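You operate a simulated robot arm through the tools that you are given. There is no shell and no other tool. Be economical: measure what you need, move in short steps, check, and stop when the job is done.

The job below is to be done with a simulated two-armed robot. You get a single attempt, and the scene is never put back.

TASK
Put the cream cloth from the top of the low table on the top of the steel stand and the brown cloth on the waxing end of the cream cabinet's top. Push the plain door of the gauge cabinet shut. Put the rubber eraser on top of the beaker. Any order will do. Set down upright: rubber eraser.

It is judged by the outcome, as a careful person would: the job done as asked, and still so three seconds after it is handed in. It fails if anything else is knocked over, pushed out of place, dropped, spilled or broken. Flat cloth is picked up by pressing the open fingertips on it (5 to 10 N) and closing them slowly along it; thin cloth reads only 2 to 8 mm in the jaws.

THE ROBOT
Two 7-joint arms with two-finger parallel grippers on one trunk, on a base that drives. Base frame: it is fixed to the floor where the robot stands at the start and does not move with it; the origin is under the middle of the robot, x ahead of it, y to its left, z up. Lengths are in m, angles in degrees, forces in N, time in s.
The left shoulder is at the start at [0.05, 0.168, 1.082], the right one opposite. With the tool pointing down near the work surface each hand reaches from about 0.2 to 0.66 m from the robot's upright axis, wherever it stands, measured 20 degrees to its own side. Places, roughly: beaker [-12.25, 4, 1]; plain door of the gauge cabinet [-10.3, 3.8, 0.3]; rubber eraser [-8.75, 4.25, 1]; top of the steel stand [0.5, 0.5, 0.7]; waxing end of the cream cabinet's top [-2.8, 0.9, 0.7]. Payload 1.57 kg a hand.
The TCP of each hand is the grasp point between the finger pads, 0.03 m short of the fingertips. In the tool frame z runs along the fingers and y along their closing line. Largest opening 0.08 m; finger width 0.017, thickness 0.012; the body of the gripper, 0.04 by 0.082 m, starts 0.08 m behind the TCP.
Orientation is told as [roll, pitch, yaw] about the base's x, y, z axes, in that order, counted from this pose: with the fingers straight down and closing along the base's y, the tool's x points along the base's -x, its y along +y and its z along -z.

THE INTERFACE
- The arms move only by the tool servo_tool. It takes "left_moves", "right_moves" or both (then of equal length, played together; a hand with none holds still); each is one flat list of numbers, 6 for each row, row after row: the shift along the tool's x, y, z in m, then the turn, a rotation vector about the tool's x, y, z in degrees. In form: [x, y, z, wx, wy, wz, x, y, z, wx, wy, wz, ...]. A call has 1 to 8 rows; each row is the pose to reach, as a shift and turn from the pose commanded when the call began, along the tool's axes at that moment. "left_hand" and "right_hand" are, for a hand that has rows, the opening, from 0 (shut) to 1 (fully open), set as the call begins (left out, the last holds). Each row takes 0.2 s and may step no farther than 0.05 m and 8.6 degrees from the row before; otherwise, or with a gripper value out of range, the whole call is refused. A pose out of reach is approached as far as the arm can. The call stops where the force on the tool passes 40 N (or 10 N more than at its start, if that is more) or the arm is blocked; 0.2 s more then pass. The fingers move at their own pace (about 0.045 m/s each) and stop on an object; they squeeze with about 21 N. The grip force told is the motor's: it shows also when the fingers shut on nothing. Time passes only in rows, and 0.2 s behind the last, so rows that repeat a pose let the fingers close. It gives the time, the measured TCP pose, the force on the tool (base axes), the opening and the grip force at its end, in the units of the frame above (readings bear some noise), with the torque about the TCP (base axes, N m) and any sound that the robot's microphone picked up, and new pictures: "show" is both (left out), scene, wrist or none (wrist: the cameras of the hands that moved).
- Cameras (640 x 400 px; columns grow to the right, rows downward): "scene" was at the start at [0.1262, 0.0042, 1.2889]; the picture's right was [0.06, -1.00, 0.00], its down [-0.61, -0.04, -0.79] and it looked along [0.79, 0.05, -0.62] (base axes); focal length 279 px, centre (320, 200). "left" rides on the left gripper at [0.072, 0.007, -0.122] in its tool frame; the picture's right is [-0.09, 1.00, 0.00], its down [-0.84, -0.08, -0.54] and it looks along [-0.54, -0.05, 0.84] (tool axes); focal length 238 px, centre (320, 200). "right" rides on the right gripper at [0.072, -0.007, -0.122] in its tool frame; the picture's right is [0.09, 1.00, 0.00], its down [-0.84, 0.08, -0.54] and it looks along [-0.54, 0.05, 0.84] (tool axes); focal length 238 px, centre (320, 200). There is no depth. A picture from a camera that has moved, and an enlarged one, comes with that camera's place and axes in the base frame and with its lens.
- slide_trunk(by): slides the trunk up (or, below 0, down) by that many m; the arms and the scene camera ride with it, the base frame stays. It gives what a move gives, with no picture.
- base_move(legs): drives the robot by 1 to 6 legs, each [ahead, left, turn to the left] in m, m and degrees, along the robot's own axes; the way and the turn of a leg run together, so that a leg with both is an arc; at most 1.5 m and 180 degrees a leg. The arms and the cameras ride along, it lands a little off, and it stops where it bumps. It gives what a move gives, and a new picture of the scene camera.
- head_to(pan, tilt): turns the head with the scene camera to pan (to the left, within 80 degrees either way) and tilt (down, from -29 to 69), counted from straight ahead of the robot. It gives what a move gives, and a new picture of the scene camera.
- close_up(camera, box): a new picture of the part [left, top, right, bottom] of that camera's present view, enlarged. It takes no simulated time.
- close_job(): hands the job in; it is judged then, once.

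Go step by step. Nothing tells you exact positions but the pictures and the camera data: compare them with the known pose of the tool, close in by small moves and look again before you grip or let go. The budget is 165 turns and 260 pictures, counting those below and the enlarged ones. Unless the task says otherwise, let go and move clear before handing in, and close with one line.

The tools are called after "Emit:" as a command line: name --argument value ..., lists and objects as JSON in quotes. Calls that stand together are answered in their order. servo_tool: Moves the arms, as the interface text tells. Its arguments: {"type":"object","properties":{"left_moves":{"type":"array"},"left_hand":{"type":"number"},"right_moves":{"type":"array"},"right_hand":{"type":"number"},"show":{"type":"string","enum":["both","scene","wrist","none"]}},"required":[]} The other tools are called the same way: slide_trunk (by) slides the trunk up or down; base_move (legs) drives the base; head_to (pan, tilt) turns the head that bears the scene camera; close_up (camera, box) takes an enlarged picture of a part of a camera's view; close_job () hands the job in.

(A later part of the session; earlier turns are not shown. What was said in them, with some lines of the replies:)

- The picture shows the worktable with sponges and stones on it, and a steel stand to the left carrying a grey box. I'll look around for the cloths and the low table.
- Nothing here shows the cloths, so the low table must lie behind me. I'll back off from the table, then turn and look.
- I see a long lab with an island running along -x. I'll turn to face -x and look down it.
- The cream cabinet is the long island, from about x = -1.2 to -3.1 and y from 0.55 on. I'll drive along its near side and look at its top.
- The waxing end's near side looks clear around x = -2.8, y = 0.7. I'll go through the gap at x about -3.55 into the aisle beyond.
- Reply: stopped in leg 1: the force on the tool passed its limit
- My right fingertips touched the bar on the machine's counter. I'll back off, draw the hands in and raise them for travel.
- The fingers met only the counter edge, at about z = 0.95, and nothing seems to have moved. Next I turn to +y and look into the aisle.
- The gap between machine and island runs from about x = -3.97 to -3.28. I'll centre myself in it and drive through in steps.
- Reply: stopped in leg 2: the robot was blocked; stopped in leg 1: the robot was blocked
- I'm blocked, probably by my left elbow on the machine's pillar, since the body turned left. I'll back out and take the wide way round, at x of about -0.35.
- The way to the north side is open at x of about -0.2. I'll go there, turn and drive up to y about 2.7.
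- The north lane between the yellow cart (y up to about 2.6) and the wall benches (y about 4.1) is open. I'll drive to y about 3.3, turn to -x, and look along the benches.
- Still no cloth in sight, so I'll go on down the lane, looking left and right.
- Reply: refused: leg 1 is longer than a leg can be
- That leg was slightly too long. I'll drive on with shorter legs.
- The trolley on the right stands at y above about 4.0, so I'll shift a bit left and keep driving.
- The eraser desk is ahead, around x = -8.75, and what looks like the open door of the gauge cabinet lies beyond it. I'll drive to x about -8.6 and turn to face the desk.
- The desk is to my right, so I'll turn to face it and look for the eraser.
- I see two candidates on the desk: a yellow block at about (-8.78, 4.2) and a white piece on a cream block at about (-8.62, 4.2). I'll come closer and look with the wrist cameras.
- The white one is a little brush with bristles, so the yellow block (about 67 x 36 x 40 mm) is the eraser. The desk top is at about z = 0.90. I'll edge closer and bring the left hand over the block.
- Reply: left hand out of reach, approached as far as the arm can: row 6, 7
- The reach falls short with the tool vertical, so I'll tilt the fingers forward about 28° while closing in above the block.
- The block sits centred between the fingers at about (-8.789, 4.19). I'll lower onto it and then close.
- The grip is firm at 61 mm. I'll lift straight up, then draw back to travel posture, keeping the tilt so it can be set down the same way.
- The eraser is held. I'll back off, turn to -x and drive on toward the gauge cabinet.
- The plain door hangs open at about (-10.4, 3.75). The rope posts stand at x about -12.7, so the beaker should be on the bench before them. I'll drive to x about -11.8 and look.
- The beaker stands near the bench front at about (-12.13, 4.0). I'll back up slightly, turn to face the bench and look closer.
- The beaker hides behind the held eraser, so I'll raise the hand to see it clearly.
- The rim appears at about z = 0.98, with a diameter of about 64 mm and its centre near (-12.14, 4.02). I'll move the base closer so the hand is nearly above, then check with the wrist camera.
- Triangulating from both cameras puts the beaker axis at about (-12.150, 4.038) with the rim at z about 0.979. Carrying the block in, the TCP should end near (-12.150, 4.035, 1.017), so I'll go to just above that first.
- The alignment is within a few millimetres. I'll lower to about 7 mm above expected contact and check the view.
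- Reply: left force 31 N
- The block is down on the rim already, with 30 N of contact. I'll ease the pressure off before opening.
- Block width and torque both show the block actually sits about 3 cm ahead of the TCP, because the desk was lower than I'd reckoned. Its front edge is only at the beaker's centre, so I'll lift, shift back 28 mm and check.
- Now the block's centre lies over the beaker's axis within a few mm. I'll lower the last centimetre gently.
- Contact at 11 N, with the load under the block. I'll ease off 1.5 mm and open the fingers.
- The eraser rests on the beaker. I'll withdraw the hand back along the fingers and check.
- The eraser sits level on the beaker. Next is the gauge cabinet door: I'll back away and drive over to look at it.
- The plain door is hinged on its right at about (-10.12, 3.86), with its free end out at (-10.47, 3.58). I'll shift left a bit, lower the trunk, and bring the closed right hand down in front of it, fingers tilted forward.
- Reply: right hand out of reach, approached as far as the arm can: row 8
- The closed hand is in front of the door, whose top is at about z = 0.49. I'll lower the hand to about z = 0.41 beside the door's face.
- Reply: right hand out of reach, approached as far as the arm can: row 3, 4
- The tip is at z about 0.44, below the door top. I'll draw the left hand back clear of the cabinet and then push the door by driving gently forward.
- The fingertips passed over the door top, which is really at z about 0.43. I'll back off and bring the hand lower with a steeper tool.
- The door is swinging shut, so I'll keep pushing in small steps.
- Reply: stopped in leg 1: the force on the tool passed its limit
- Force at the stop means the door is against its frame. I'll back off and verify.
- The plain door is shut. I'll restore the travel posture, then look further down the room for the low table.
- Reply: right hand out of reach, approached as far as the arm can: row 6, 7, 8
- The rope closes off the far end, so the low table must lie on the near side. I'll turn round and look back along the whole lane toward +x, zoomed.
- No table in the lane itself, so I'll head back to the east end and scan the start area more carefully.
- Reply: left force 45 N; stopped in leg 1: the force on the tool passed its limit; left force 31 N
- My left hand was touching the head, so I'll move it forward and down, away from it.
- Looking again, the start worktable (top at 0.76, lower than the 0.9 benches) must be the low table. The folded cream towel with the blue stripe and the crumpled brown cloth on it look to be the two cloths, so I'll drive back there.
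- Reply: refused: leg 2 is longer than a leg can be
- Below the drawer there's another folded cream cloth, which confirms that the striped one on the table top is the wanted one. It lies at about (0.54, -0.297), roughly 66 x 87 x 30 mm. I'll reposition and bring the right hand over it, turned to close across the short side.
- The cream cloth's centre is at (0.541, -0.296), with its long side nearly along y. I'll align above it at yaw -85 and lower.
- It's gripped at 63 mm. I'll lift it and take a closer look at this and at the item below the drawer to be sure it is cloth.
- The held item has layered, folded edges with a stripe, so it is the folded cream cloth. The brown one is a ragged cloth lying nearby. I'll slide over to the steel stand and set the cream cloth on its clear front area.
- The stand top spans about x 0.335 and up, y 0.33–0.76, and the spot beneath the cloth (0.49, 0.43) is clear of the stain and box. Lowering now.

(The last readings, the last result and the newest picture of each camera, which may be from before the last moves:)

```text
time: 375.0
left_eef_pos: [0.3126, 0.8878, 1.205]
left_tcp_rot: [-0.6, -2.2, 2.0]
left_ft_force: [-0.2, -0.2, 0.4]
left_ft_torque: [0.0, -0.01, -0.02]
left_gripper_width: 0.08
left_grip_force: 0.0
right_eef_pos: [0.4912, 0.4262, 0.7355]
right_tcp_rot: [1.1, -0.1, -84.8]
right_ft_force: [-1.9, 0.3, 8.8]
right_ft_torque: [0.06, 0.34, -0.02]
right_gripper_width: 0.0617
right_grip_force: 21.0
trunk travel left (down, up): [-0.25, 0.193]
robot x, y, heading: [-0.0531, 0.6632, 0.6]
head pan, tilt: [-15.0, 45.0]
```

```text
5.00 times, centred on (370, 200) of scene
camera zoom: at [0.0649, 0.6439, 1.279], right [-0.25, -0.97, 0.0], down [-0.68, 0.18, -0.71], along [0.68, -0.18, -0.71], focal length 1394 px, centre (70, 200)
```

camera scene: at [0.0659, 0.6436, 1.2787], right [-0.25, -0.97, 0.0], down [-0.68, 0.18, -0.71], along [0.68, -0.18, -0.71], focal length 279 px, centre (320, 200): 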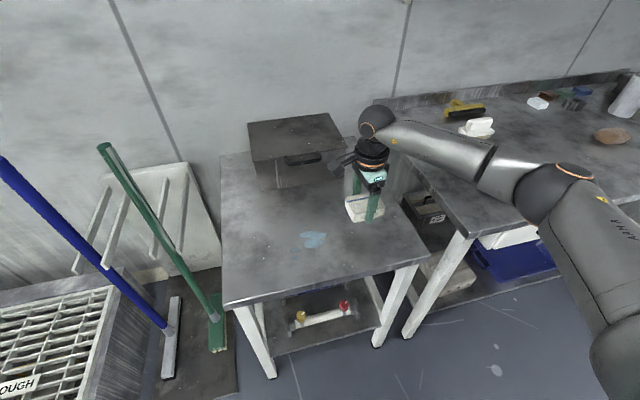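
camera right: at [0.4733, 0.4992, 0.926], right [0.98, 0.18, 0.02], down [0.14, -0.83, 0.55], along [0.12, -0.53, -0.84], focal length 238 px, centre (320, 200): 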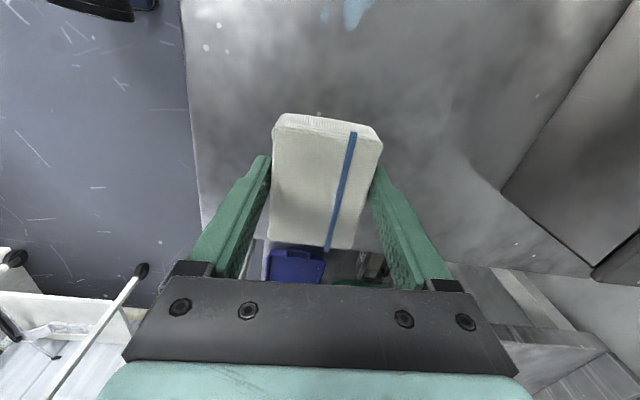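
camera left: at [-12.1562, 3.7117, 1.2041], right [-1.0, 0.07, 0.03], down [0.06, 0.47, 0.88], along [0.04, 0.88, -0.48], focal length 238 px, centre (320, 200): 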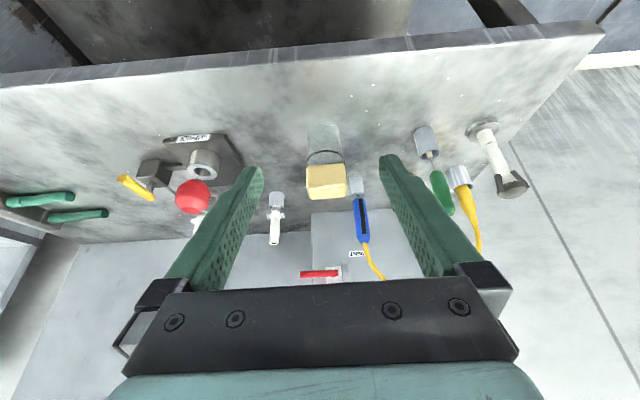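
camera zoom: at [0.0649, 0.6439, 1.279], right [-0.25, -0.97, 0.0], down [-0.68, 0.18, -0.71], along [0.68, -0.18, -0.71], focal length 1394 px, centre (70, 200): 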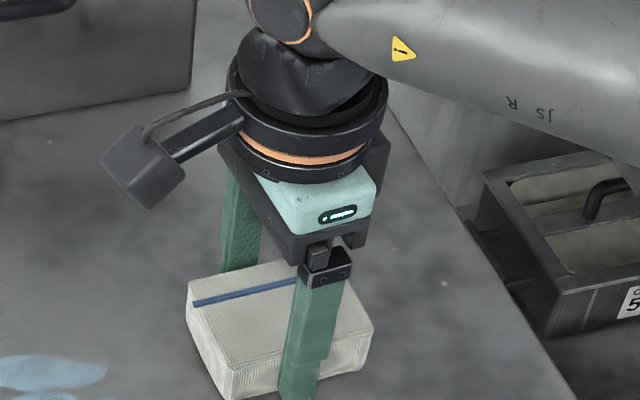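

Contact now at 9 N, so I'll open and lift away.

Emit:
servo_tool --right_moves '[0, 0, -0.002, 0, 0, 0, 0, 0, -0.002, 0, 0, 0, 0, 0, -0.002, 0, 0, 0]' --right_hand 1 --show "none"

Emit:
servo_tool --right_moves '[0, 0, -0.03, 0, 0, 0, 0, 0, -0.07, 0, 0, 0, 0, 0, -0.115, 0, 0, 0, 0, 0, -0.16, 0, 0, 0, 0, 0, -0.205, 0, 0, 0, 0, 0, -0.24, 0, 0, 0]'

```text
time: 375.8
left_eef_pos: [0.3141, 0.8875, 1.2041]
left_tcp_rot: [-0.7, -2.2, 1.9]
left_ft_force: [0.2, 0.5, -0.1]
left_ft_torque: [0.0, -0.01, 0.03]
left_gripper_width: 0.0799
left_grip_force: 0.0
right_eef_pos: [0.4912, 0.4274, 0.7348]
right_tcp_rot: [1.2, -0.2, -84.7]
right_ft_force: [0.0, -0.7, -0.6]
right_ft_torque: [-0.02, 0.02, 0.01]
right_gripper_width: 0.0797
right_grip_force: 0.0
trunk travel left (down, up): [-0.25, 0.193]
robot x, y, heading: [-0.0553, 0.6596, 0.1]
head pan, tilt: [-15.0, 45.0]
```

```text
time: 377.2
left_eef_pos: [0.3129, 0.8889, 1.2052]
left_tcp_rot: [-0.7, -2.2, 1.8]
left_ft_force: [0.3, -0.3, -0.5]
left_ft_torque: [-0.03, -0.03, -0.01]
left_gripper_width: 0.0801
left_grip_force: 0.0
right_eef_pos: [0.4854, 0.4293, 0.9751]
right_tcp_rot: [1.1, -0.2, -84.9]
right_ft_force: [0.6, 0.6, 0.5]
right_ft_torque: [-0.01, 0.01, -0.01]
right_gripper_width: 0.08
right_grip_force: 0.0
trunk travel left (down, up): [-0.25, 0.193]
robot x, y, heading: [-0.0542, 0.6654, 0.6]
head pan, tilt: [-15.0, 45.0]
camera scene: at [0.0657, 0.6438, 1.2787], right [-0.25, -0.97, 0.0], down [-0.68, 0.18, -0.71], along [0.68, -0.18, -0.71], focal length 279 px, centre (320, 200)
camera right: at [0.467, 0.5005, 1.0967], right [0.98, 0.18, 0.02], down [0.14, -0.83, 0.55], along [0.12, -0.53, -0.84], focal length 238 px, centre (320, 200)
```

scene: 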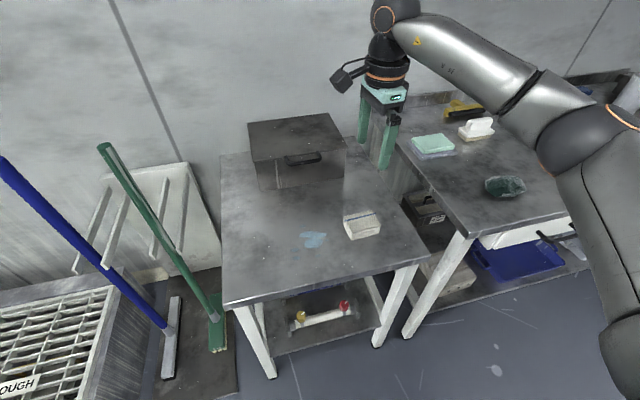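
right: 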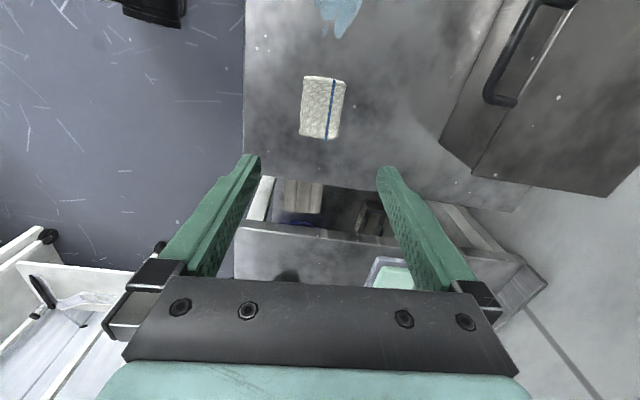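

The cream cloth lies on the steel stand. I'll go back for the brown cloth at about (0.604, -0.496).

Emit:
base_move --legs '[[0, -0.9, 0], [0.065, 0, 0]]'

Emit:
close_up --camera "right" --box '[160, 0, 480, 200]'

```text
time: 382.5
left_eef_pos: [0.3831, -0.0072, 1.2047]
left_tcp_rot: [-0.7, -2.1, 1.4]
left_ft_force: [-0.3, 0.4, -0.9]
left_ft_torque: [-0.01, 0.0, 0.02]
left_gripper_width: 0.08
left_grip_force: 0.0
right_eef_pos: [0.5477, -0.4669, 0.9737]
right_tcp_rot: [1.2, -0.2, -85.3]
right_ft_force: [-0.3, -0.7, -1.0]
right_ft_torque: [-0.03, 0.04, 0.0]
right_gripper_width: 0.0798
right_grip_force: 0.0
trunk travel left (down, up): [-0.25, 0.193]
robot x, y, heading: [0.0078, -0.2242, -0.3]
head pan, tilt: [-15.0, 45.0]
camera scene: at [0.132, -0.2482, 1.2785], right [-0.26, -0.96, 0.0], down [-0.68, 0.19, -0.71], along [0.68, -0.19, -0.71], focal length 279 px, centre (320, 200)
```

scene: 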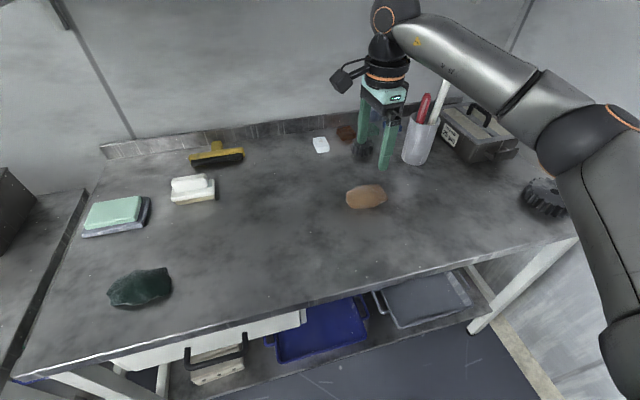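

```text
2.00 times, centred on (320, 100) of right
camera zoom: at [0.5318, -0.3952, 1.0956], right [0.98, 0.17, 0.02], down [0.14, -0.83, 0.55], along [0.11, -0.54, -0.84], focal length 477 px, centre (320, 400)
```

zoom: 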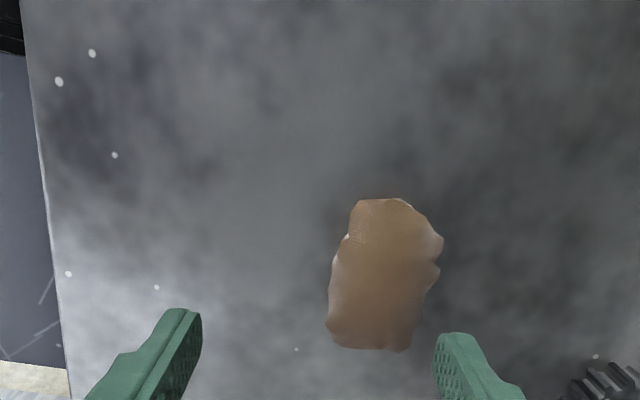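

The brown cloth spans about 73 x 107 mm around (0.601, -0.495). I'll move above its centre with a partly closed hand (56 mm) and descend.

Emit:
servo_tool --right_moves '[-0.011, 0.017, 0.03, 0, 0, 0, -0.022, 0.034, 0.06, 0, 0, 0, -0.0328, 0.0505, 0.09, 0, 0, 0, -0.0328, 0.0505, 0.13, 0, 0, 0, -0.0328, 0.0505, 0.16, 0, 0, 0]' --right_hand 0.72

```text
time: 383.7
left_eef_pos: [0.3779, -0.0066, 1.2079]
left_tcp_rot: [-0.8, -2.4, 1.3]
left_ft_force: [-0.3, 0.4, 0.6]
left_ft_torque: [0.0, -0.01, 0.04]
left_gripper_width: 0.0801
left_grip_force: 0.1
right_eef_pos: [0.6026, -0.4973, 0.8237]
right_tcp_rot: [1.8, -0.3, -85.5]
right_ft_force: [-2.0, -4.3, 33.8]
right_ft_torque: [-0.16, 1.14, 0.16]
right_gripper_width: 0.0591
right_grip_force: 1.1
trunk travel left (down, up): [-0.25, 0.193]
robot x, y, heading: [0.0119, -0.2291, -0.4]
head pan, tilt: [-15.0, 45.0]
camera scene: at [0.1274, -0.247, 1.28], right [-0.26, -0.96, 0.0], down [-0.68, 0.18, -0.71], along [0.69, -0.19, -0.7], focal length 279 px, centre (320, 200)
camera right: at [0.5854, -0.4246, 0.9451], right [0.98, 0.17, 0.03], down [0.13, -0.83, 0.55], along [0.12, -0.54, -0.84], focal length 238 px, centre (320, 200)
```

scene: 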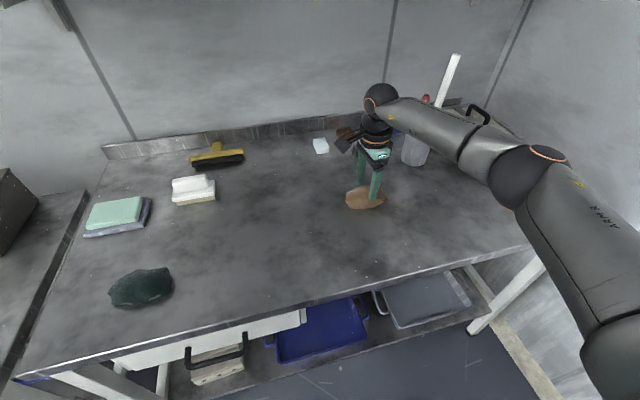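
right: 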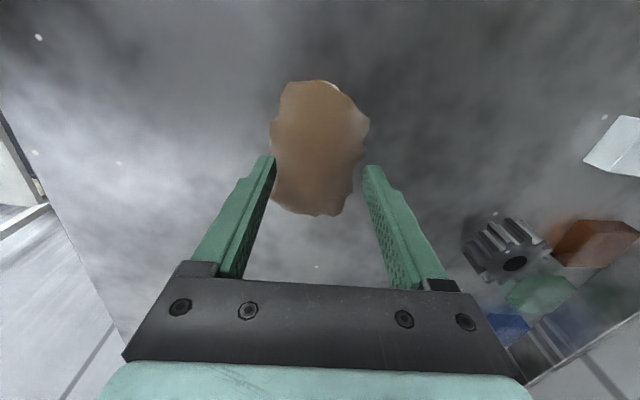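

The brown cloth is a stiff lump about 3 cm tall, and my near finger pressed on its top. I'll lift, open fully and align to straddle it.

Emit:
servo_tool --right_moves '[0, 0, -0.03, 0, 0, 0, 0, 0, -0.06, 0, 0, 0]' --right_hand 1 --show "none"

Emit:
close_up --camera "right" --box '[220, 60, 420, 220]'

Emit:
close_up --camera "scene" --box '[320, 140, 420, 230]'

```text
time: 384.3
left_eef_pos: [0.3817, -0.0072, 1.2035]
left_tcp_rot: [-0.7, -2.2, 1.3]
left_ft_force: [-0.4, -0.6, -0.1]
left_ft_torque: [-0.03, 0.04, -0.03]
left_gripper_width: 0.0801
left_grip_force: 0.1
right_eef_pos: [0.6017, -0.4962, 0.8755]
right_tcp_rot: [1.0, -0.3, -85.4]
right_ft_force: [0.4, 0.0, -0.1]
right_ft_torque: [-0.01, 0.03, 0.01]
right_gripper_width: 0.0798
right_grip_force: 0.1
trunk travel left (down, up): [-0.25, 0.193]
robot x, y, heading: [0.019, -0.2212, -0.4]
head pan, tilt: [-15.0, 45.0]
```

```text
2.50 times, centred on (320, 140) of right
camera zoom: at [0.5855, -0.4241, 0.9967], right [0.98, 0.17, 0.02], down [0.14, -0.83, 0.55], along [0.11, -0.54, -0.84], focal length 596 px, centre (320, 350)
```

zoom: 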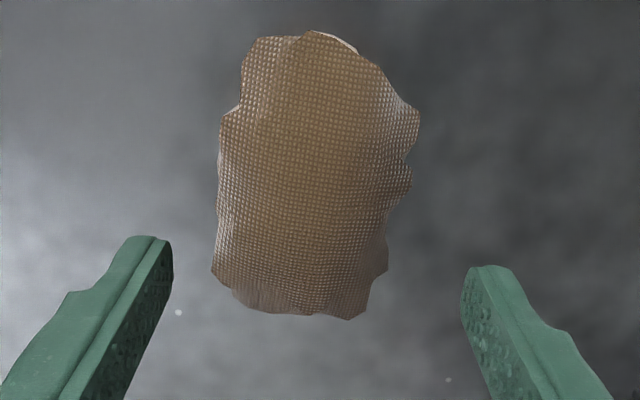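

```text
4.44 times, centred on (370, 185) of scene
camera zoom: at [0.1315, -0.2482, 1.2784], right [-0.26, -0.96, 0.0], down [-0.68, 0.19, -0.71], along [0.68, -0.19, -0.71], focal length 1240 px, centre (98, 267)
```

zoom: 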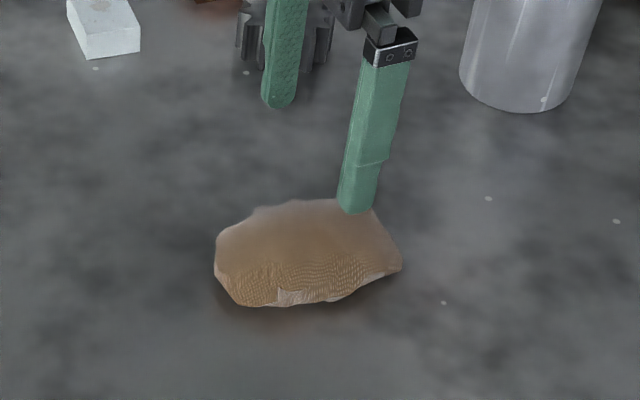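

The close view shows woven brown cloth, heaped and about 73 mm wide in the middle, narrowing to about 60 mm near its +y end. I'll straddle it at y about -0.468.

Emit:
servo_tool --right_moves '[0.014, -0.002, 0.0, 0, 0, 0, 0.0284, -0.0034, 0.02, 0, 0, 0, 0.0284, -0.0034, 0.045, 0, 0, 0, 0.0284, -0.0034, 0.06, 0, 0, 0]' --show "wrist"

```text
time: 385.3
left_eef_pos: [0.3818, -0.0068, 1.2046]
left_tcp_rot: [-0.7, -2.1, 1.4]
left_ft_force: [-0.5, 0.4, 0.9]
left_ft_torque: [-0.01, 0.0, -0.02]
left_gripper_width: 0.08
left_grip_force: 0.1
right_eef_pos: [0.5964, -0.4685, 0.8154]
right_tcp_rot: [1.1, -0.2, -85.3]
right_ft_force: [-0.3, 0.3, 0.3]
right_ft_torque: [0.01, 0.01, 0.01]
right_gripper_width: 0.0802
right_grip_force: 0.1
trunk travel left (down, up): [-0.25, 0.193]
robot x, y, heading: [0.0098, -0.2249, -0.2]
head pan, tilt: [-15.0, 45.0]
camera right: at [0.581, -0.3964, 0.936], right [0.98, 0.17, 0.02], down [0.14, -0.83, 0.55], along [0.11, -0.54, -0.84], focal length 238 px, centre (320, 200)
```

right: 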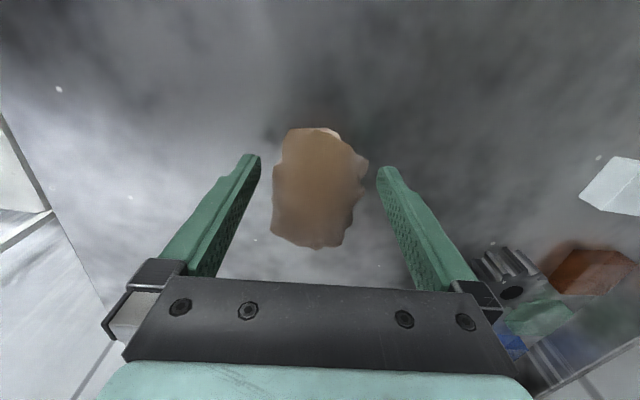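

Emit:
servo_tool --right_moves '[0, 0, 0.008, 0, 0, 0, 0, 0, 0.016, 0, 0, 0, 0, 0, 0.022, 0, 0, 0]' --show "none"

Emit:
servo_tool --right_moves '[0, 0, 0, 0, 0, 0, 0, 0, 0, 0, 0, 0, 0, 0, 0, 0, 0, 0, 0, 0, 0, 0, 0, 0, 0, 0, 0, 0, 0, 0]' --right_hand 0 --show "wrist"

```text
time: 386.1
left_eef_pos: [0.3822, -0.0067, 1.2063]
left_tcp_rot: [-0.6, -2.1, 1.3]
left_ft_force: [0.5, 0.2, -0.4]
left_ft_torque: [0.0, 0.05, 0.0]
left_gripper_width: 0.0798
left_grip_force: 0.2
right_eef_pos: [0.5972, -0.4666, 0.7933]
right_tcp_rot: [1.2, -0.2, -85.3]
right_ft_force: [-0.1, 0.1, 0.1]
right_ft_torque: [-0.02, 0.02, 0.02]
right_gripper_width: 0.0799
right_grip_force: 0.1
trunk travel left (down, up): [-0.25, 0.193]
robot x, y, heading: [0.0113, -0.2223, -0.1]
head pan, tilt: [-15.0, 45.0]
```

```text
time: 387.3
left_eef_pos: [0.3823, -0.0072, 1.204]
left_tcp_rot: [-0.6, -2.4, 1.3]
left_ft_force: [0.6, -0.4, -0.3]
left_ft_torque: [-0.02, -0.01, -0.01]
left_gripper_width: 0.0796
left_grip_force: 0.0
right_eef_pos: [0.5967, -0.4672, 0.7933]
right_tcp_rot: [1.1, -0.1, -85.3]
right_ft_force: [-0.2, 0.0, 0.4]
right_ft_torque: [0.02, 0.02, 0.01]
right_gripper_width: 0.062
right_grip_force: 20.7
trunk travel left (down, up): [-0.25, 0.193]
robot x, y, heading: [0.0122, -0.2275, -0.3]
head pan, tilt: [-15.0, 45.0]
camera right: at [0.5817, -0.3964, 0.9144], right [0.98, 0.17, 0.02], down [0.14, -0.83, 0.55], along [0.11, -0.54, -0.84], focal length 238 px, centre (320, 200)
```

right: 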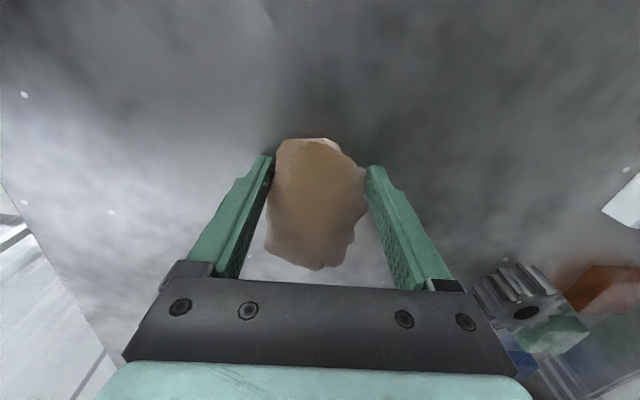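

Gripped at 62 mm. I'll lift it and check.

Emit:
servo_tool --right_moves '[0, 0, -0.03, 0, 0, 0, 0, 0, -0.07, 0, 0, 0, 0, 0, -0.115, 0, 0, 0, 0, 0, -0.16, 0, 0, 0, 0.0, 0, -0.2, 0, 0, 0, 0, -0.03, -0.23, 0, 0, 0, 0, -0.07, -0.24, 0, 0, 0, 0, -0.11, -0.25, 0, 0, 0]'

```text
time: 389.1
left_eef_pos: [0.3808, -0.006, 1.2055]
left_tcp_rot: [-0.7, -2.2, 1.3]
left_ft_force: [0.0, -0.4, -0.3]
left_ft_torque: [-0.02, 0.0, -0.02]
left_gripper_width: 0.0799
left_grip_force: 0.0
right_eef_pos: [0.4828, -0.4768, 1.0408]
right_tcp_rot: [1.1, -0.3, -85.3]
right_ft_force: [-1.2, 0.4, 0.0]
right_ft_torque: [0.04, -0.03, -0.02]
right_gripper_width: 0.0618
right_grip_force: 20.8
trunk travel left (down, up): [-0.25, 0.193]
robot x, y, heading: [0.0123, -0.2245, -0.2]
head pan, tilt: [-15.0, 45.0]
camera scene: at [0.1309, -0.2484, 1.2787], right [-0.26, -0.96, 0.0], down [-0.68, 0.19, -0.71], along [0.68, -0.19, -0.71], focal length 279 px, centre (320, 200)
camera right: at [0.4674, -0.4055, 1.1613], right [0.98, 0.17, 0.02], down [0.13, -0.83, 0.55], along [0.11, -0.54, -0.84], focal length 238 px, centre (320, 200)
```

scene: 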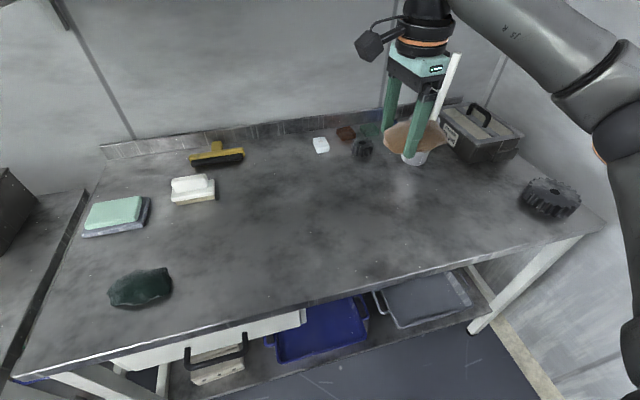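
right: 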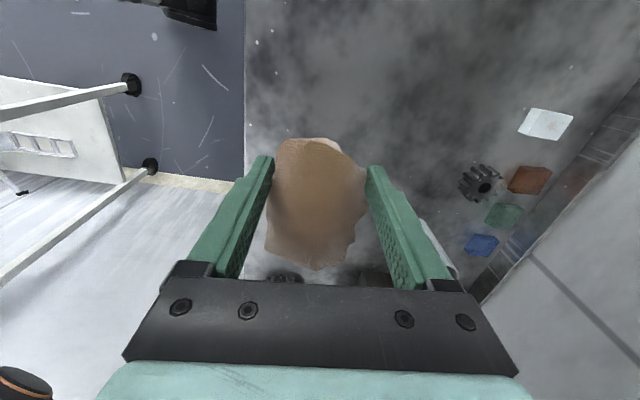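

The brown cloth is held. I'll back off, turn round and carry it along the south corridor to the waxing end.

Emit:
base_move --legs '[[-0.41, 0, 0], [0, 0.24, 0], [0, 0, 90], [0, 0, 90], [1.45, 0, 0], [0.95, 0, 0]]'

Emit:
head_to --pan -70 --tilt 35

```text
time: 412.0
left_eef_pos: [-3.1642, -0.1261, 1.204]
left_tcp_rot: [-0.7, -2.2, -179.8]
left_ft_force: [0.4, 0.3, -0.4]
left_ft_torque: [0.01, -0.01, -0.01]
left_gripper_width: 0.08
left_grip_force: 0.1
right_eef_pos: [-3.2565, 0.3452, 1.0397]
right_tcp_rot: [1.0, -0.2, 93.5]
right_ft_force: [0.2, -0.1, 0.0]
right_ft_torque: [-0.01, 0.01, 0.03]
right_gripper_width: 0.0611
right_grip_force: 21.0
trunk travel left (down, up): [-0.25, 0.193]
robot x, y, heading: [-2.7887, 0.0861, 178.6]
head pan, tilt: [-15.0, 45.0]
camera scene: at [-2.9093, 0.1074, 1.2786], right [0.28, 0.96, 0.0], down [0.68, -0.2, -0.71], along [-0.68, 0.2, -0.71], focal length 279 px, centre (320, 200)
```

scene: 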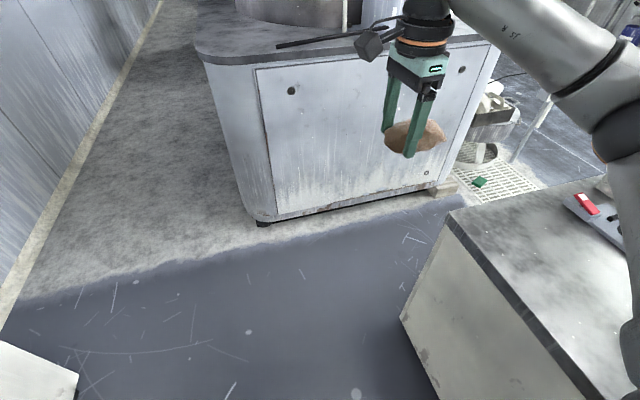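

```text
time: 413.2
left_eef_pos: [-3.1648, -0.1258, 1.2052]
left_tcp_rot: [-0.7, -2.2, -179.8]
left_ft_force: [-0.1, -0.2, 0.0]
left_ft_torque: [0.01, 0.03, 0.02]
left_gripper_width: 0.0798
left_grip_force: 0.0
right_eef_pos: [-3.2569, 0.3458, 1.0394]
right_tcp_rot: [1.1, -0.1, 93.5]
right_ft_force: [0.2, -0.1, 0.7]
right_ft_torque: [-0.01, 0.03, -0.04]
right_gripper_width: 0.061
right_grip_force: 21.2
trunk travel left (down, up): [-0.25, 0.193]
robot x, y, heading: [-2.7894, 0.0839, 178.4]
head pan, tilt: [-70.0, 35.0]
camera scene: at [-2.8592, 0.1678, 1.2935], right [0.95, 0.32, 0.0], down [0.18, -0.54, -0.82], along [-0.26, 0.78, -0.57], focal length 279 px, centre (320, 200)
```

scene: 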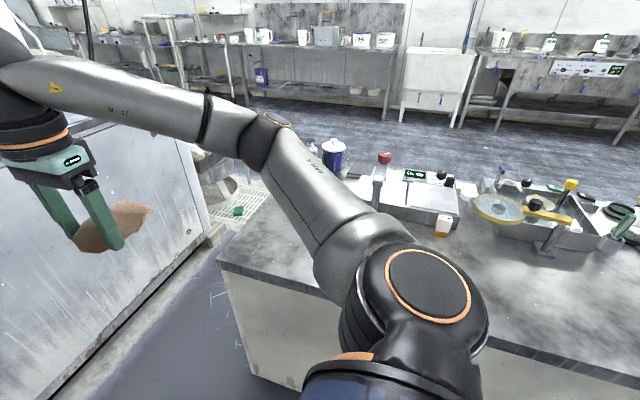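

Emit:
base_move --legs '[[0, -0.0, -88.5]]'

Emit:
head_to --pan -10 --tilt 42

```text
time: 417.4
left_eef_pos: [-3.0021, 0.4577, 1.2053]
left_tcp_rot: [-0.7, -2.3, 90.3]
left_ft_force: [-0.7, 0.2, -0.4]
left_ft_torque: [0.01, 0.01, -0.02]
left_gripper_width: 0.0801
left_grip_force: 0.1
right_eef_pos: [-2.5312, 0.5501, 1.0391]
right_tcp_rot: [1.1, -0.2, 3.7]
right_ft_force: [-0.1, -0.3, -0.8]
right_ft_torque: [-0.01, 0.0, 0.03]
right_gripper_width: 0.0608
right_grip_force: 21.2
trunk travel left (down, up): [-0.25, 0.193]
robot x, y, heading: [-2.79, 0.0887, 88.6]
head pan, tilt: [-70.0, 35.0]
camera scene: at [-2.7066, 0.1516, 1.2935], right [0.32, -0.95, 0.0], down [-0.54, -0.18, -0.82], along [0.78, 0.26, -0.57], focal length 279 px, centre (320, 200)
```

scene: 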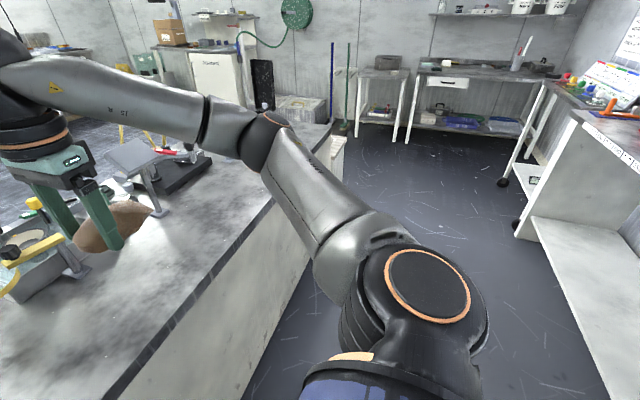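

```text
time: 418.7
left_eef_pos: [-3.003, 0.4582, 1.2059]
left_tcp_rot: [-0.7, -2.2, 90.2]
left_ft_force: [-1.3, -0.1, 0.1]
left_ft_torque: [-0.02, 0.03, 0.01]
left_gripper_width: 0.0798
left_grip_force: 0.0
right_eef_pos: [-2.5306, 0.5505, 1.0397]
right_tcp_rot: [1.2, -0.1, 3.6]
right_ft_force: [-0.1, -0.2, 0.0]
right_ft_torque: [-0.01, 0.03, 0.03]
right_gripper_width: 0.061
right_grip_force: 21.0
trunk travel left (down, up): [-0.25, 0.193]
robot x, y, heading: [-2.7919, 0.0801, 88.5]
head pan, tilt: [-10.0, 42.0]
camera scene: at [-2.7736, 0.2053, 1.283], right [0.98, -0.2, 0.0], down [-0.13, -0.66, -0.74], along [0.15, 0.73, -0.67], focal length 279 px, centre (320, 200)
```

scene: 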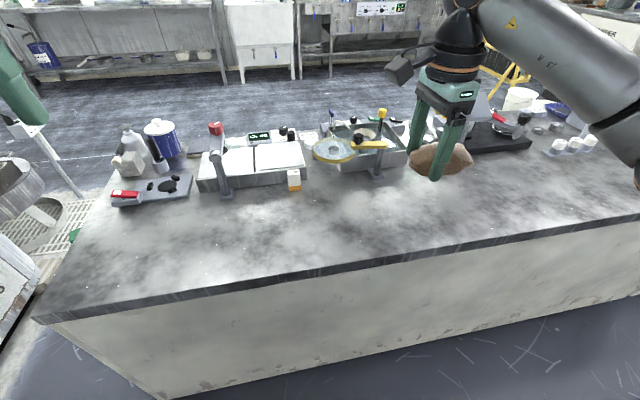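

The waxing end (hot plate and wax pot) has clear space at about (-2.8, 0.70). I'll shift left, move the hand over it and lower.

Emit:
base_move --legs '[[0.04, 0.27, 1]]'

Emit:
servo_tool --right_moves '[0, 0.04, 0, 0, 0, 0, 0, 0.08, 0.02, 0, 0, 0, 0, 0.11, 0.06, 0, 0, 0, 0, 0.11, 0.1, 0, 0, 0, 0, 0.11, 0.14, 0, 0, 0, 0, 0.11, 0.18, 0, 0, 0]'

```text
time: 420.7
left_eef_pos: [-3.2844, 0.499, 1.2044]
left_tcp_rot: [-0.8, -2.3, 91.2]
left_ft_force: [0.2, -0.5, -0.4]
left_ft_torque: [-0.02, -0.02, 0.01]
left_gripper_width: 0.08
left_grip_force: 0.1
right_eef_pos: [-2.815, 0.6001, 1.0392]
right_tcp_rot: [1.1, -0.3, 4.6]
right_ft_force: [0.4, 0.3, -1.9]
right_ft_torque: [0.02, 0.0, -0.02]
right_gripper_width: 0.061
right_grip_force: 20.9
trunk travel left (down, up): [-0.25, 0.193]
robot x, y, heading: [-3.0667, 0.1282, 89.8]
head pan, tilt: [-10.0, 42.0]
camera scene: at [-3.0508, 0.2492, 1.283], right [0.98, -0.18, 0.0], down [-0.12, -0.66, -0.74], along [0.13, 0.73, -0.67], focal length 279 px, centre (320, 200)
```

scene: 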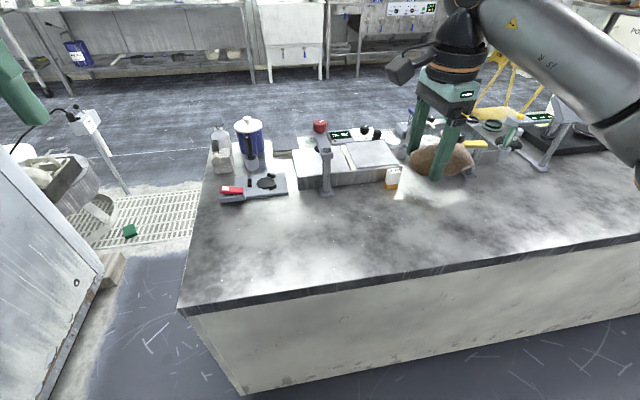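

```text
time: 422.1
left_eef_pos: [-3.2834, 0.4966, 1.2051]
left_tcp_rot: [-0.7, -2.3, 91.2]
left_ft_force: [0.1, 1.4, -1.1]
left_ft_torque: [0.02, 0.02, 0.02]
left_gripper_width: 0.0801
left_grip_force: 0.0
right_eef_pos: [-2.8221, 0.7132, 0.8619]
right_tcp_rot: [1.1, -0.3, 4.6]
right_ft_force: [0.0, 0.3, -0.2]
right_ft_torque: [-0.05, 0.0, 0.0]
right_gripper_width: 0.061
right_grip_force: 21.1
trunk travel left (down, up): [-0.25, 0.193]
robot x, y, heading: [-3.0659, 0.1278, 89.7]
head pan, tilt: [-10.0, 42.0]
camera scene: at [-3.0503, 0.2494, 1.283], right [0.98, -0.18, 0.0], down [-0.12, -0.66, -0.74], along [0.13, 0.73, -0.67], focal length 279 px, centre (320, 200)
camera right: at [-2.8954, 0.6974, 0.9823], right [-0.17, 0.98, 0.02], down [0.83, 0.13, 0.55], along [0.54, 0.11, -0.84], focal length 238 px, centre (320, 200)
```

scene: 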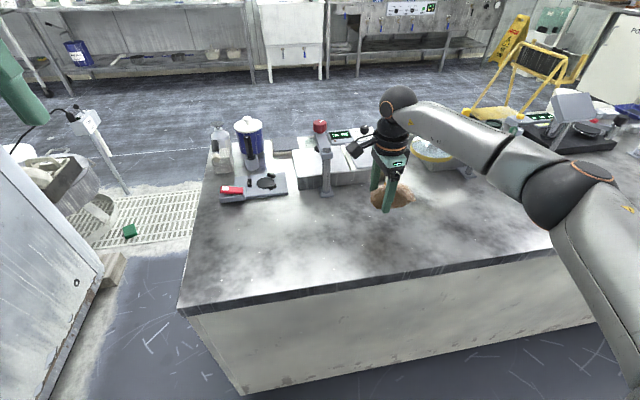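
right: 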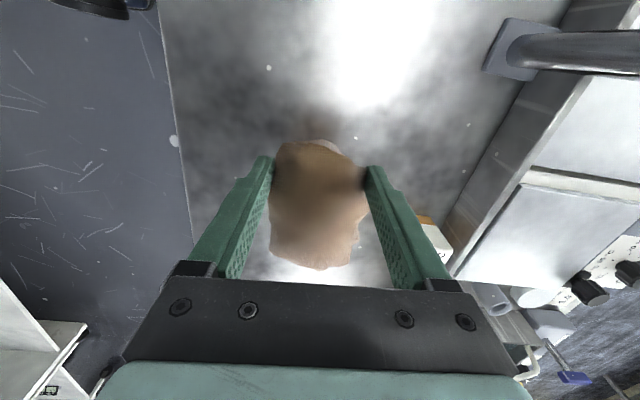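

Emit:
servo_tool --right_moves '[0, -0.01, 0.02, 0, 0, 0, 0, -0.015, 0.04, 0, 0, 0, 0, -0.015, 0.055, 0, 0, 0, 0, -0.015, 0.062, 0, 0, 0]' --show "none"

Emit:
servo_tool --right_moves '[0, 0, 0.003, 0, 0, 0, 0, 0, 0.006, 0, 0, 0]' --show "none"

Emit:
close_up --camera "scene" --box '[340, 150, 450, 230]'

```text
time: 423.1
left_eef_pos: [-3.2845, 0.4964, 1.2054]
left_tcp_rot: [-0.6, -2.2, 91.2]
left_ft_force: [-0.3, -0.3, 0.1]
left_ft_torque: [-0.01, 0.03, 0.03]
left_gripper_width: 0.0802
left_grip_force: 0.2
right_eef_pos: [-2.8209, 0.6988, 0.798]
right_tcp_rot: [1.0, -0.2, 4.6]
right_ft_force: [-0.6, 0.0, -1.2]
right_ft_torque: [-0.03, 0.03, -0.02]
right_gripper_width: 0.0608
right_grip_force: 20.6
trunk travel left (down, up): [-0.25, 0.193]
robot x, y, heading: [-3.0638, 0.1309, 89.6]
head pan, tilt: [-10.0, 42.0]
```

```text
time: 423.7
left_eef_pos: [-3.2833, 0.4976, 1.205]
left_tcp_rot: [-0.6, -2.2, 91.2]
left_ft_force: [-0.5, 0.3, -0.4]
left_ft_torque: [0.01, 0.0, 0.03]
left_gripper_width: 0.0802
left_grip_force: 0.0
right_eef_pos: [-2.8209, 0.699, 0.7936]
right_tcp_rot: [1.1, -0.2, 4.7]
right_ft_force: [0.0, -0.2, -1.3]
right_ft_torque: [0.02, 0.01, 0.0]
right_gripper_width: 0.0609
right_grip_force: 21.6
trunk travel left (down, up): [-0.25, 0.193]
robot x, y, heading: [-3.0701, 0.1326, 89.8]
head pan, tilt: [-10.0, 42.0]
```

```text
5.00 times, centred on (395, 190) of scene
camera zoom: at [-3.0504, 0.2491, 1.283], right [0.98, -0.18, 0.0], down [-0.12, -0.66, -0.74], along [0.13, 0.73, -0.67], focal length 1394 px, centre (-55, 250)
```

zoom: 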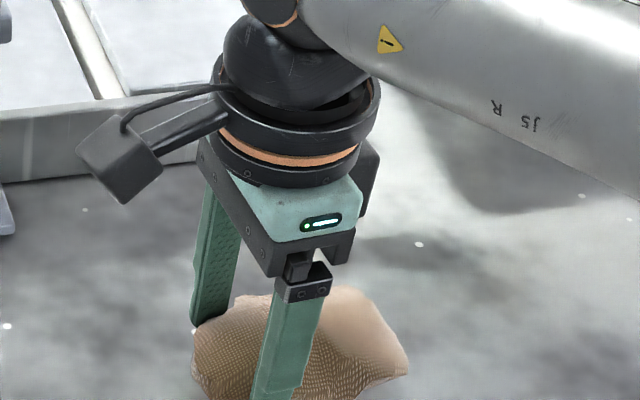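

Not touching yet, so I'll lower a few more millimetres at a time.

Emit:
servo_tool --right_moves '[0, 0, 0.004, 0, 0, 0, 0, 0, 0.008, 0, 0, 0]' --show "none"

Emit:
servo_tool --right_moves '[0, 0, 0.004, 0, 0, 0, 0, 0, 0.008, 0, 0, 0]' --show "none"

```text
time: 424.3
left_eef_pos: [-3.2842, 0.4967, 1.205]
left_tcp_rot: [-0.7, -2.2, 91.2]
left_ft_force: [0.6, -0.7, -0.7]
left_ft_torque: [0.02, 0.01, 0.01]
left_gripper_width: 0.0802
left_grip_force: 0.1
right_eef_pos: [-2.8209, 0.6978, 0.7857]
right_tcp_rot: [1.1, -0.2, 4.8]
right_ft_force: [0.3, -0.3, -0.7]
right_ft_torque: [0.02, -0.01, -0.02]
right_gripper_width: 0.0608
right_grip_force: 21.0
trunk travel left (down, up): [-0.25, 0.193]
robot x, y, heading: [-3.0627, 0.1285, 89.7]
head pan, tilt: [-10.0, 42.0]
```

```text
time: 424.9
left_eef_pos: [-3.2843, 0.4961, 1.2061]
left_tcp_rot: [-0.7, -2.1, 91.2]
left_ft_force: [0.5, -0.7, 0.5]
left_ft_torque: [0.0, 0.05, 0.02]
left_gripper_width: 0.0803
left_grip_force: 0.1
right_eef_pos: [-2.8208, 0.6981, 0.7777]
right_tcp_rot: [1.0, -0.2, 4.6]
right_ft_force: [0.0, -0.2, -1.2]
right_ft_torque: [0.01, 0.02, 0.01]
right_gripper_width: 0.061
right_grip_force: 21.0
trunk travel left (down, up): [-0.25, 0.193]
robot x, y, heading: [-3.0687, 0.1302, 89.9]
head pan, tilt: [-10.0, 42.0]
```

Emit:
servo_tool --right_moves '[0, 0, 0.004, 0, 0, 0, 0, 0, 0.008, 0, 0, 0, 0, 0, 0.012, 0, 0, 0]' --show "none"

Emit:
servo_tool --right_moves '[0, 0, 0.004, 0, 0, 0, 0, 0, 0.008, 0, 0, 0]' --show "none"

Emit:
close_up --camera "scene" --box '[340, 160, 450, 240]'

```text
time: 425.7
left_eef_pos: [-3.2846, 0.4946, 1.2056]
left_tcp_rot: [-0.7, -2.4, 91.2]
left_ft_force: [0.0, 0.2, 0.3]
left_ft_torque: [-0.03, 0.01, -0.02]
left_gripper_width: 0.0799
left_grip_force: 0.0
right_eef_pos: [-2.8209, 0.6993, 0.771]
right_tcp_rot: [1.5, -0.2, 4.6]
right_ft_force: [5.4, -1.5, 31.7]
right_ft_torque: [-1.06, -0.07, 0.17]
right_gripper_width: 0.0614
right_grip_force: 21.3
trunk travel left (down, up): [-0.25, 0.193]
robot x, y, heading: [-3.0651, 0.122, 89.7]
head pan, tilt: [-10.0, 42.0]
```

```text
time: 426.1
left_eef_pos: [-3.2834, 0.4946, 1.2051]
left_tcp_rot: [-0.8, -2.3, 91.2]
left_ft_force: [0.2, 0.0, -0.5]
left_ft_torque: [0.03, 0.01, 0.01]
left_gripper_width: 0.0801
left_grip_force: 0.1
right_eef_pos: [-2.8215, 0.7004, 0.7721]
right_tcp_rot: [1.5, -0.1, 4.7]
right_ft_force: [0.1, -9.2, 16.3]
right_ft_torque: [-0.86, -0.1, -0.02]
right_gripper_width: 0.0612
right_grip_force: 21.2
trunk travel left (down, up): [-0.25, 0.193]
robot x, y, heading: [-3.0634, 0.1284, 89.7]
head pan, tilt: [-10.0, 42.0]
stopped in row 1 (right hand): the force on the tool passed its limit (the readings are from after the stop); the commanded pose is now the measured one
```

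```text
5.00 times, centred on (395, 200) of scene
camera zoom: at [-3.0508, 0.247, 1.2829], right [0.98, -0.18, 0.0], down [-0.12, -0.66, -0.74], along [0.13, 0.73, -0.67], focal length 1394 px, centre (-55, 200)
```

zoom: 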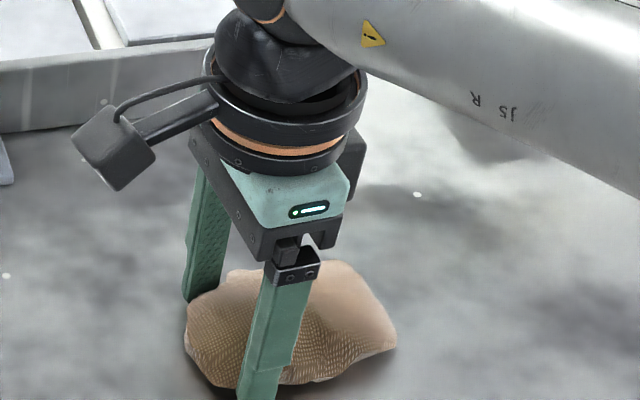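

Firm contact at TCP z = 0.772. I'll raise a touch, open, and withdraw upward.

Emit:
servo_tool --right_moves '[0, 0, -0.002, 0, 0, 0, 0, 0, -0.003, 0, 0, 0, 0, 0, -0.003, 0, 0, 0, 0, 0, -0.003, 0, 0, 0]' --right_hand 1 --show "none"

Emit:
servo_tool --right_moves '[0, 0, -0.02, 0, 0, 0, 0, 0, -0.05, 0, 0, 0, 0, 0, -0.09, 0, 0, 0, 0, 0, -0.135, 0, 0, 0, 0, 0, -0.18, 0, 0, 0, 0, -0.03, -0.21, 0, 0, 0, 0, -0.07, -0.23, 0, 0, 0]'

```text
time: 427.1
left_eef_pos: [-3.2849, 0.4972, 1.2052]
left_tcp_rot: [-0.7, -2.2, 91.2]
left_ft_force: [0.4, -0.4, -0.8]
left_ft_torque: [0.0, -0.03, -0.04]
left_gripper_width: 0.0801
left_grip_force: 0.0
right_eef_pos: [-2.82, 0.7015, 0.7708]
right_tcp_rot: [1.5, -0.1, 4.6]
right_ft_force: [-1.7, 5.4, 7.0]
right_ft_torque: [-0.12, 0.03, -0.07]
right_gripper_width: 0.0741
right_grip_force: 0.0
trunk travel left (down, up): [-0.25, 0.193]
robot x, y, heading: [-3.0674, 0.1274, 89.5]
head pan, tilt: [-10.0, 42.0]
```

```text
time: 428.7
left_eef_pos: [-3.2828, 0.4965, 1.2044]
left_tcp_rot: [-0.7, -2.3, 91.2]
left_ft_force: [0.2, 0.7, -0.2]
left_ft_torque: [-0.01, -0.03, 0.0]
left_gripper_width: 0.0801
left_grip_force: 0.0
right_eef_pos: [-2.8152, 0.6249, 0.9988]
right_tcp_rot: [1.5, -0.2, 4.6]
right_ft_force: [-0.8, -0.7, 0.3]
right_ft_torque: [0.0, 0.02, -0.01]
right_gripper_width: 0.0801
right_grip_force: 0.0
trunk travel left (down, up): [-0.25, 0.193]
robot x, y, heading: [-3.0632, 0.1266, 89.7]
head pan, tilt: [-10.0, 42.0]
camera scene: at [-3.0501, 0.2487, 1.283], right [0.98, -0.18, 0.0], down [-0.12, -0.66, -0.74], along [0.13, 0.73, -0.67], focal length 279 px, centre (320, 200)
camera right: at [-2.8878, 0.6093, 1.1205], right [-0.17, 0.98, 0.03], down [0.83, 0.13, 0.55], along [0.53, 0.12, -0.84], focal length 238 px, centre (320, 200)
```

scene: 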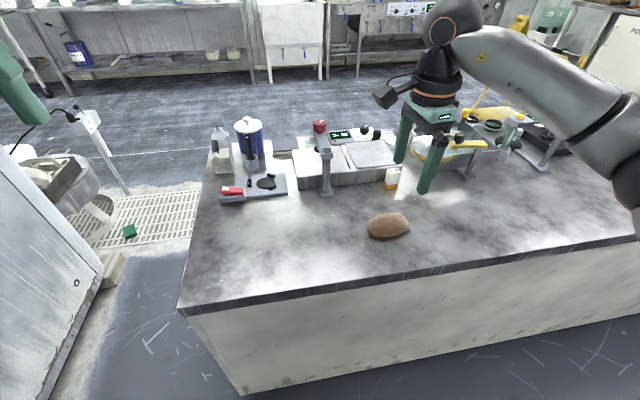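
right: 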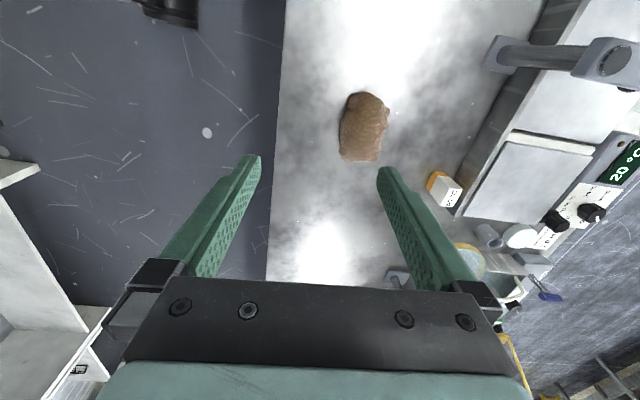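

The brown cloth lies on the waxing end with nothing else disturbed. I'll back clear of the cabinet and hand in.

Emit:
base_move --legs '[[-0.15, 0, 0]]'

Emit:
close_job

```text
time: 430.0
left_eef_pos: [-3.2838, 0.3525, 1.2047]
left_tcp_rot: [-0.7, -2.2, 91.3]
left_ft_force: [0.3, -1.0, -0.1]
left_ft_torque: [0.07, 0.03, 0.0]
left_gripper_width: 0.0799
left_grip_force: 0.0
right_eef_pos: [-2.8168, 0.4821, 0.9982]
right_tcp_rot: [1.5, -0.1, 4.7]
right_ft_force: [-0.6, -0.2, -0.2]
right_ft_torque: [0.02, 0.01, -0.01]
right_gripper_width: 0.08
right_grip_force: 0.0
trunk travel left (down, up): [-0.25, 0.193]
robot x, y, heading: [-3.0661, -0.0163, 89.9]
head pan, tilt: [-10.0, 42.0]
camera scene: at [-3.051, 0.1043, 1.2831], right [0.98, -0.18, 0.0], down [-0.12, -0.66, -0.74], along [0.13, 0.73, -0.67], focal length 279 px, centre (320, 200)
```

scene: 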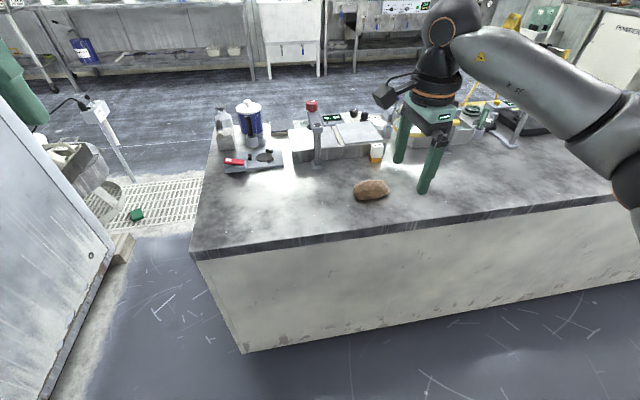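

```text
The job is handed in.
```

I handed the job in with all four parts done: the cream cloth is on the steel stand, the brown cloth is on the waxing end, the plain door is shut, and the eraser is upright on the beaker. I took the start worktable as the low table. My arms brushed a machine counter edge and were blocked once in the gap beside that machine, but I saw nothing displaced.
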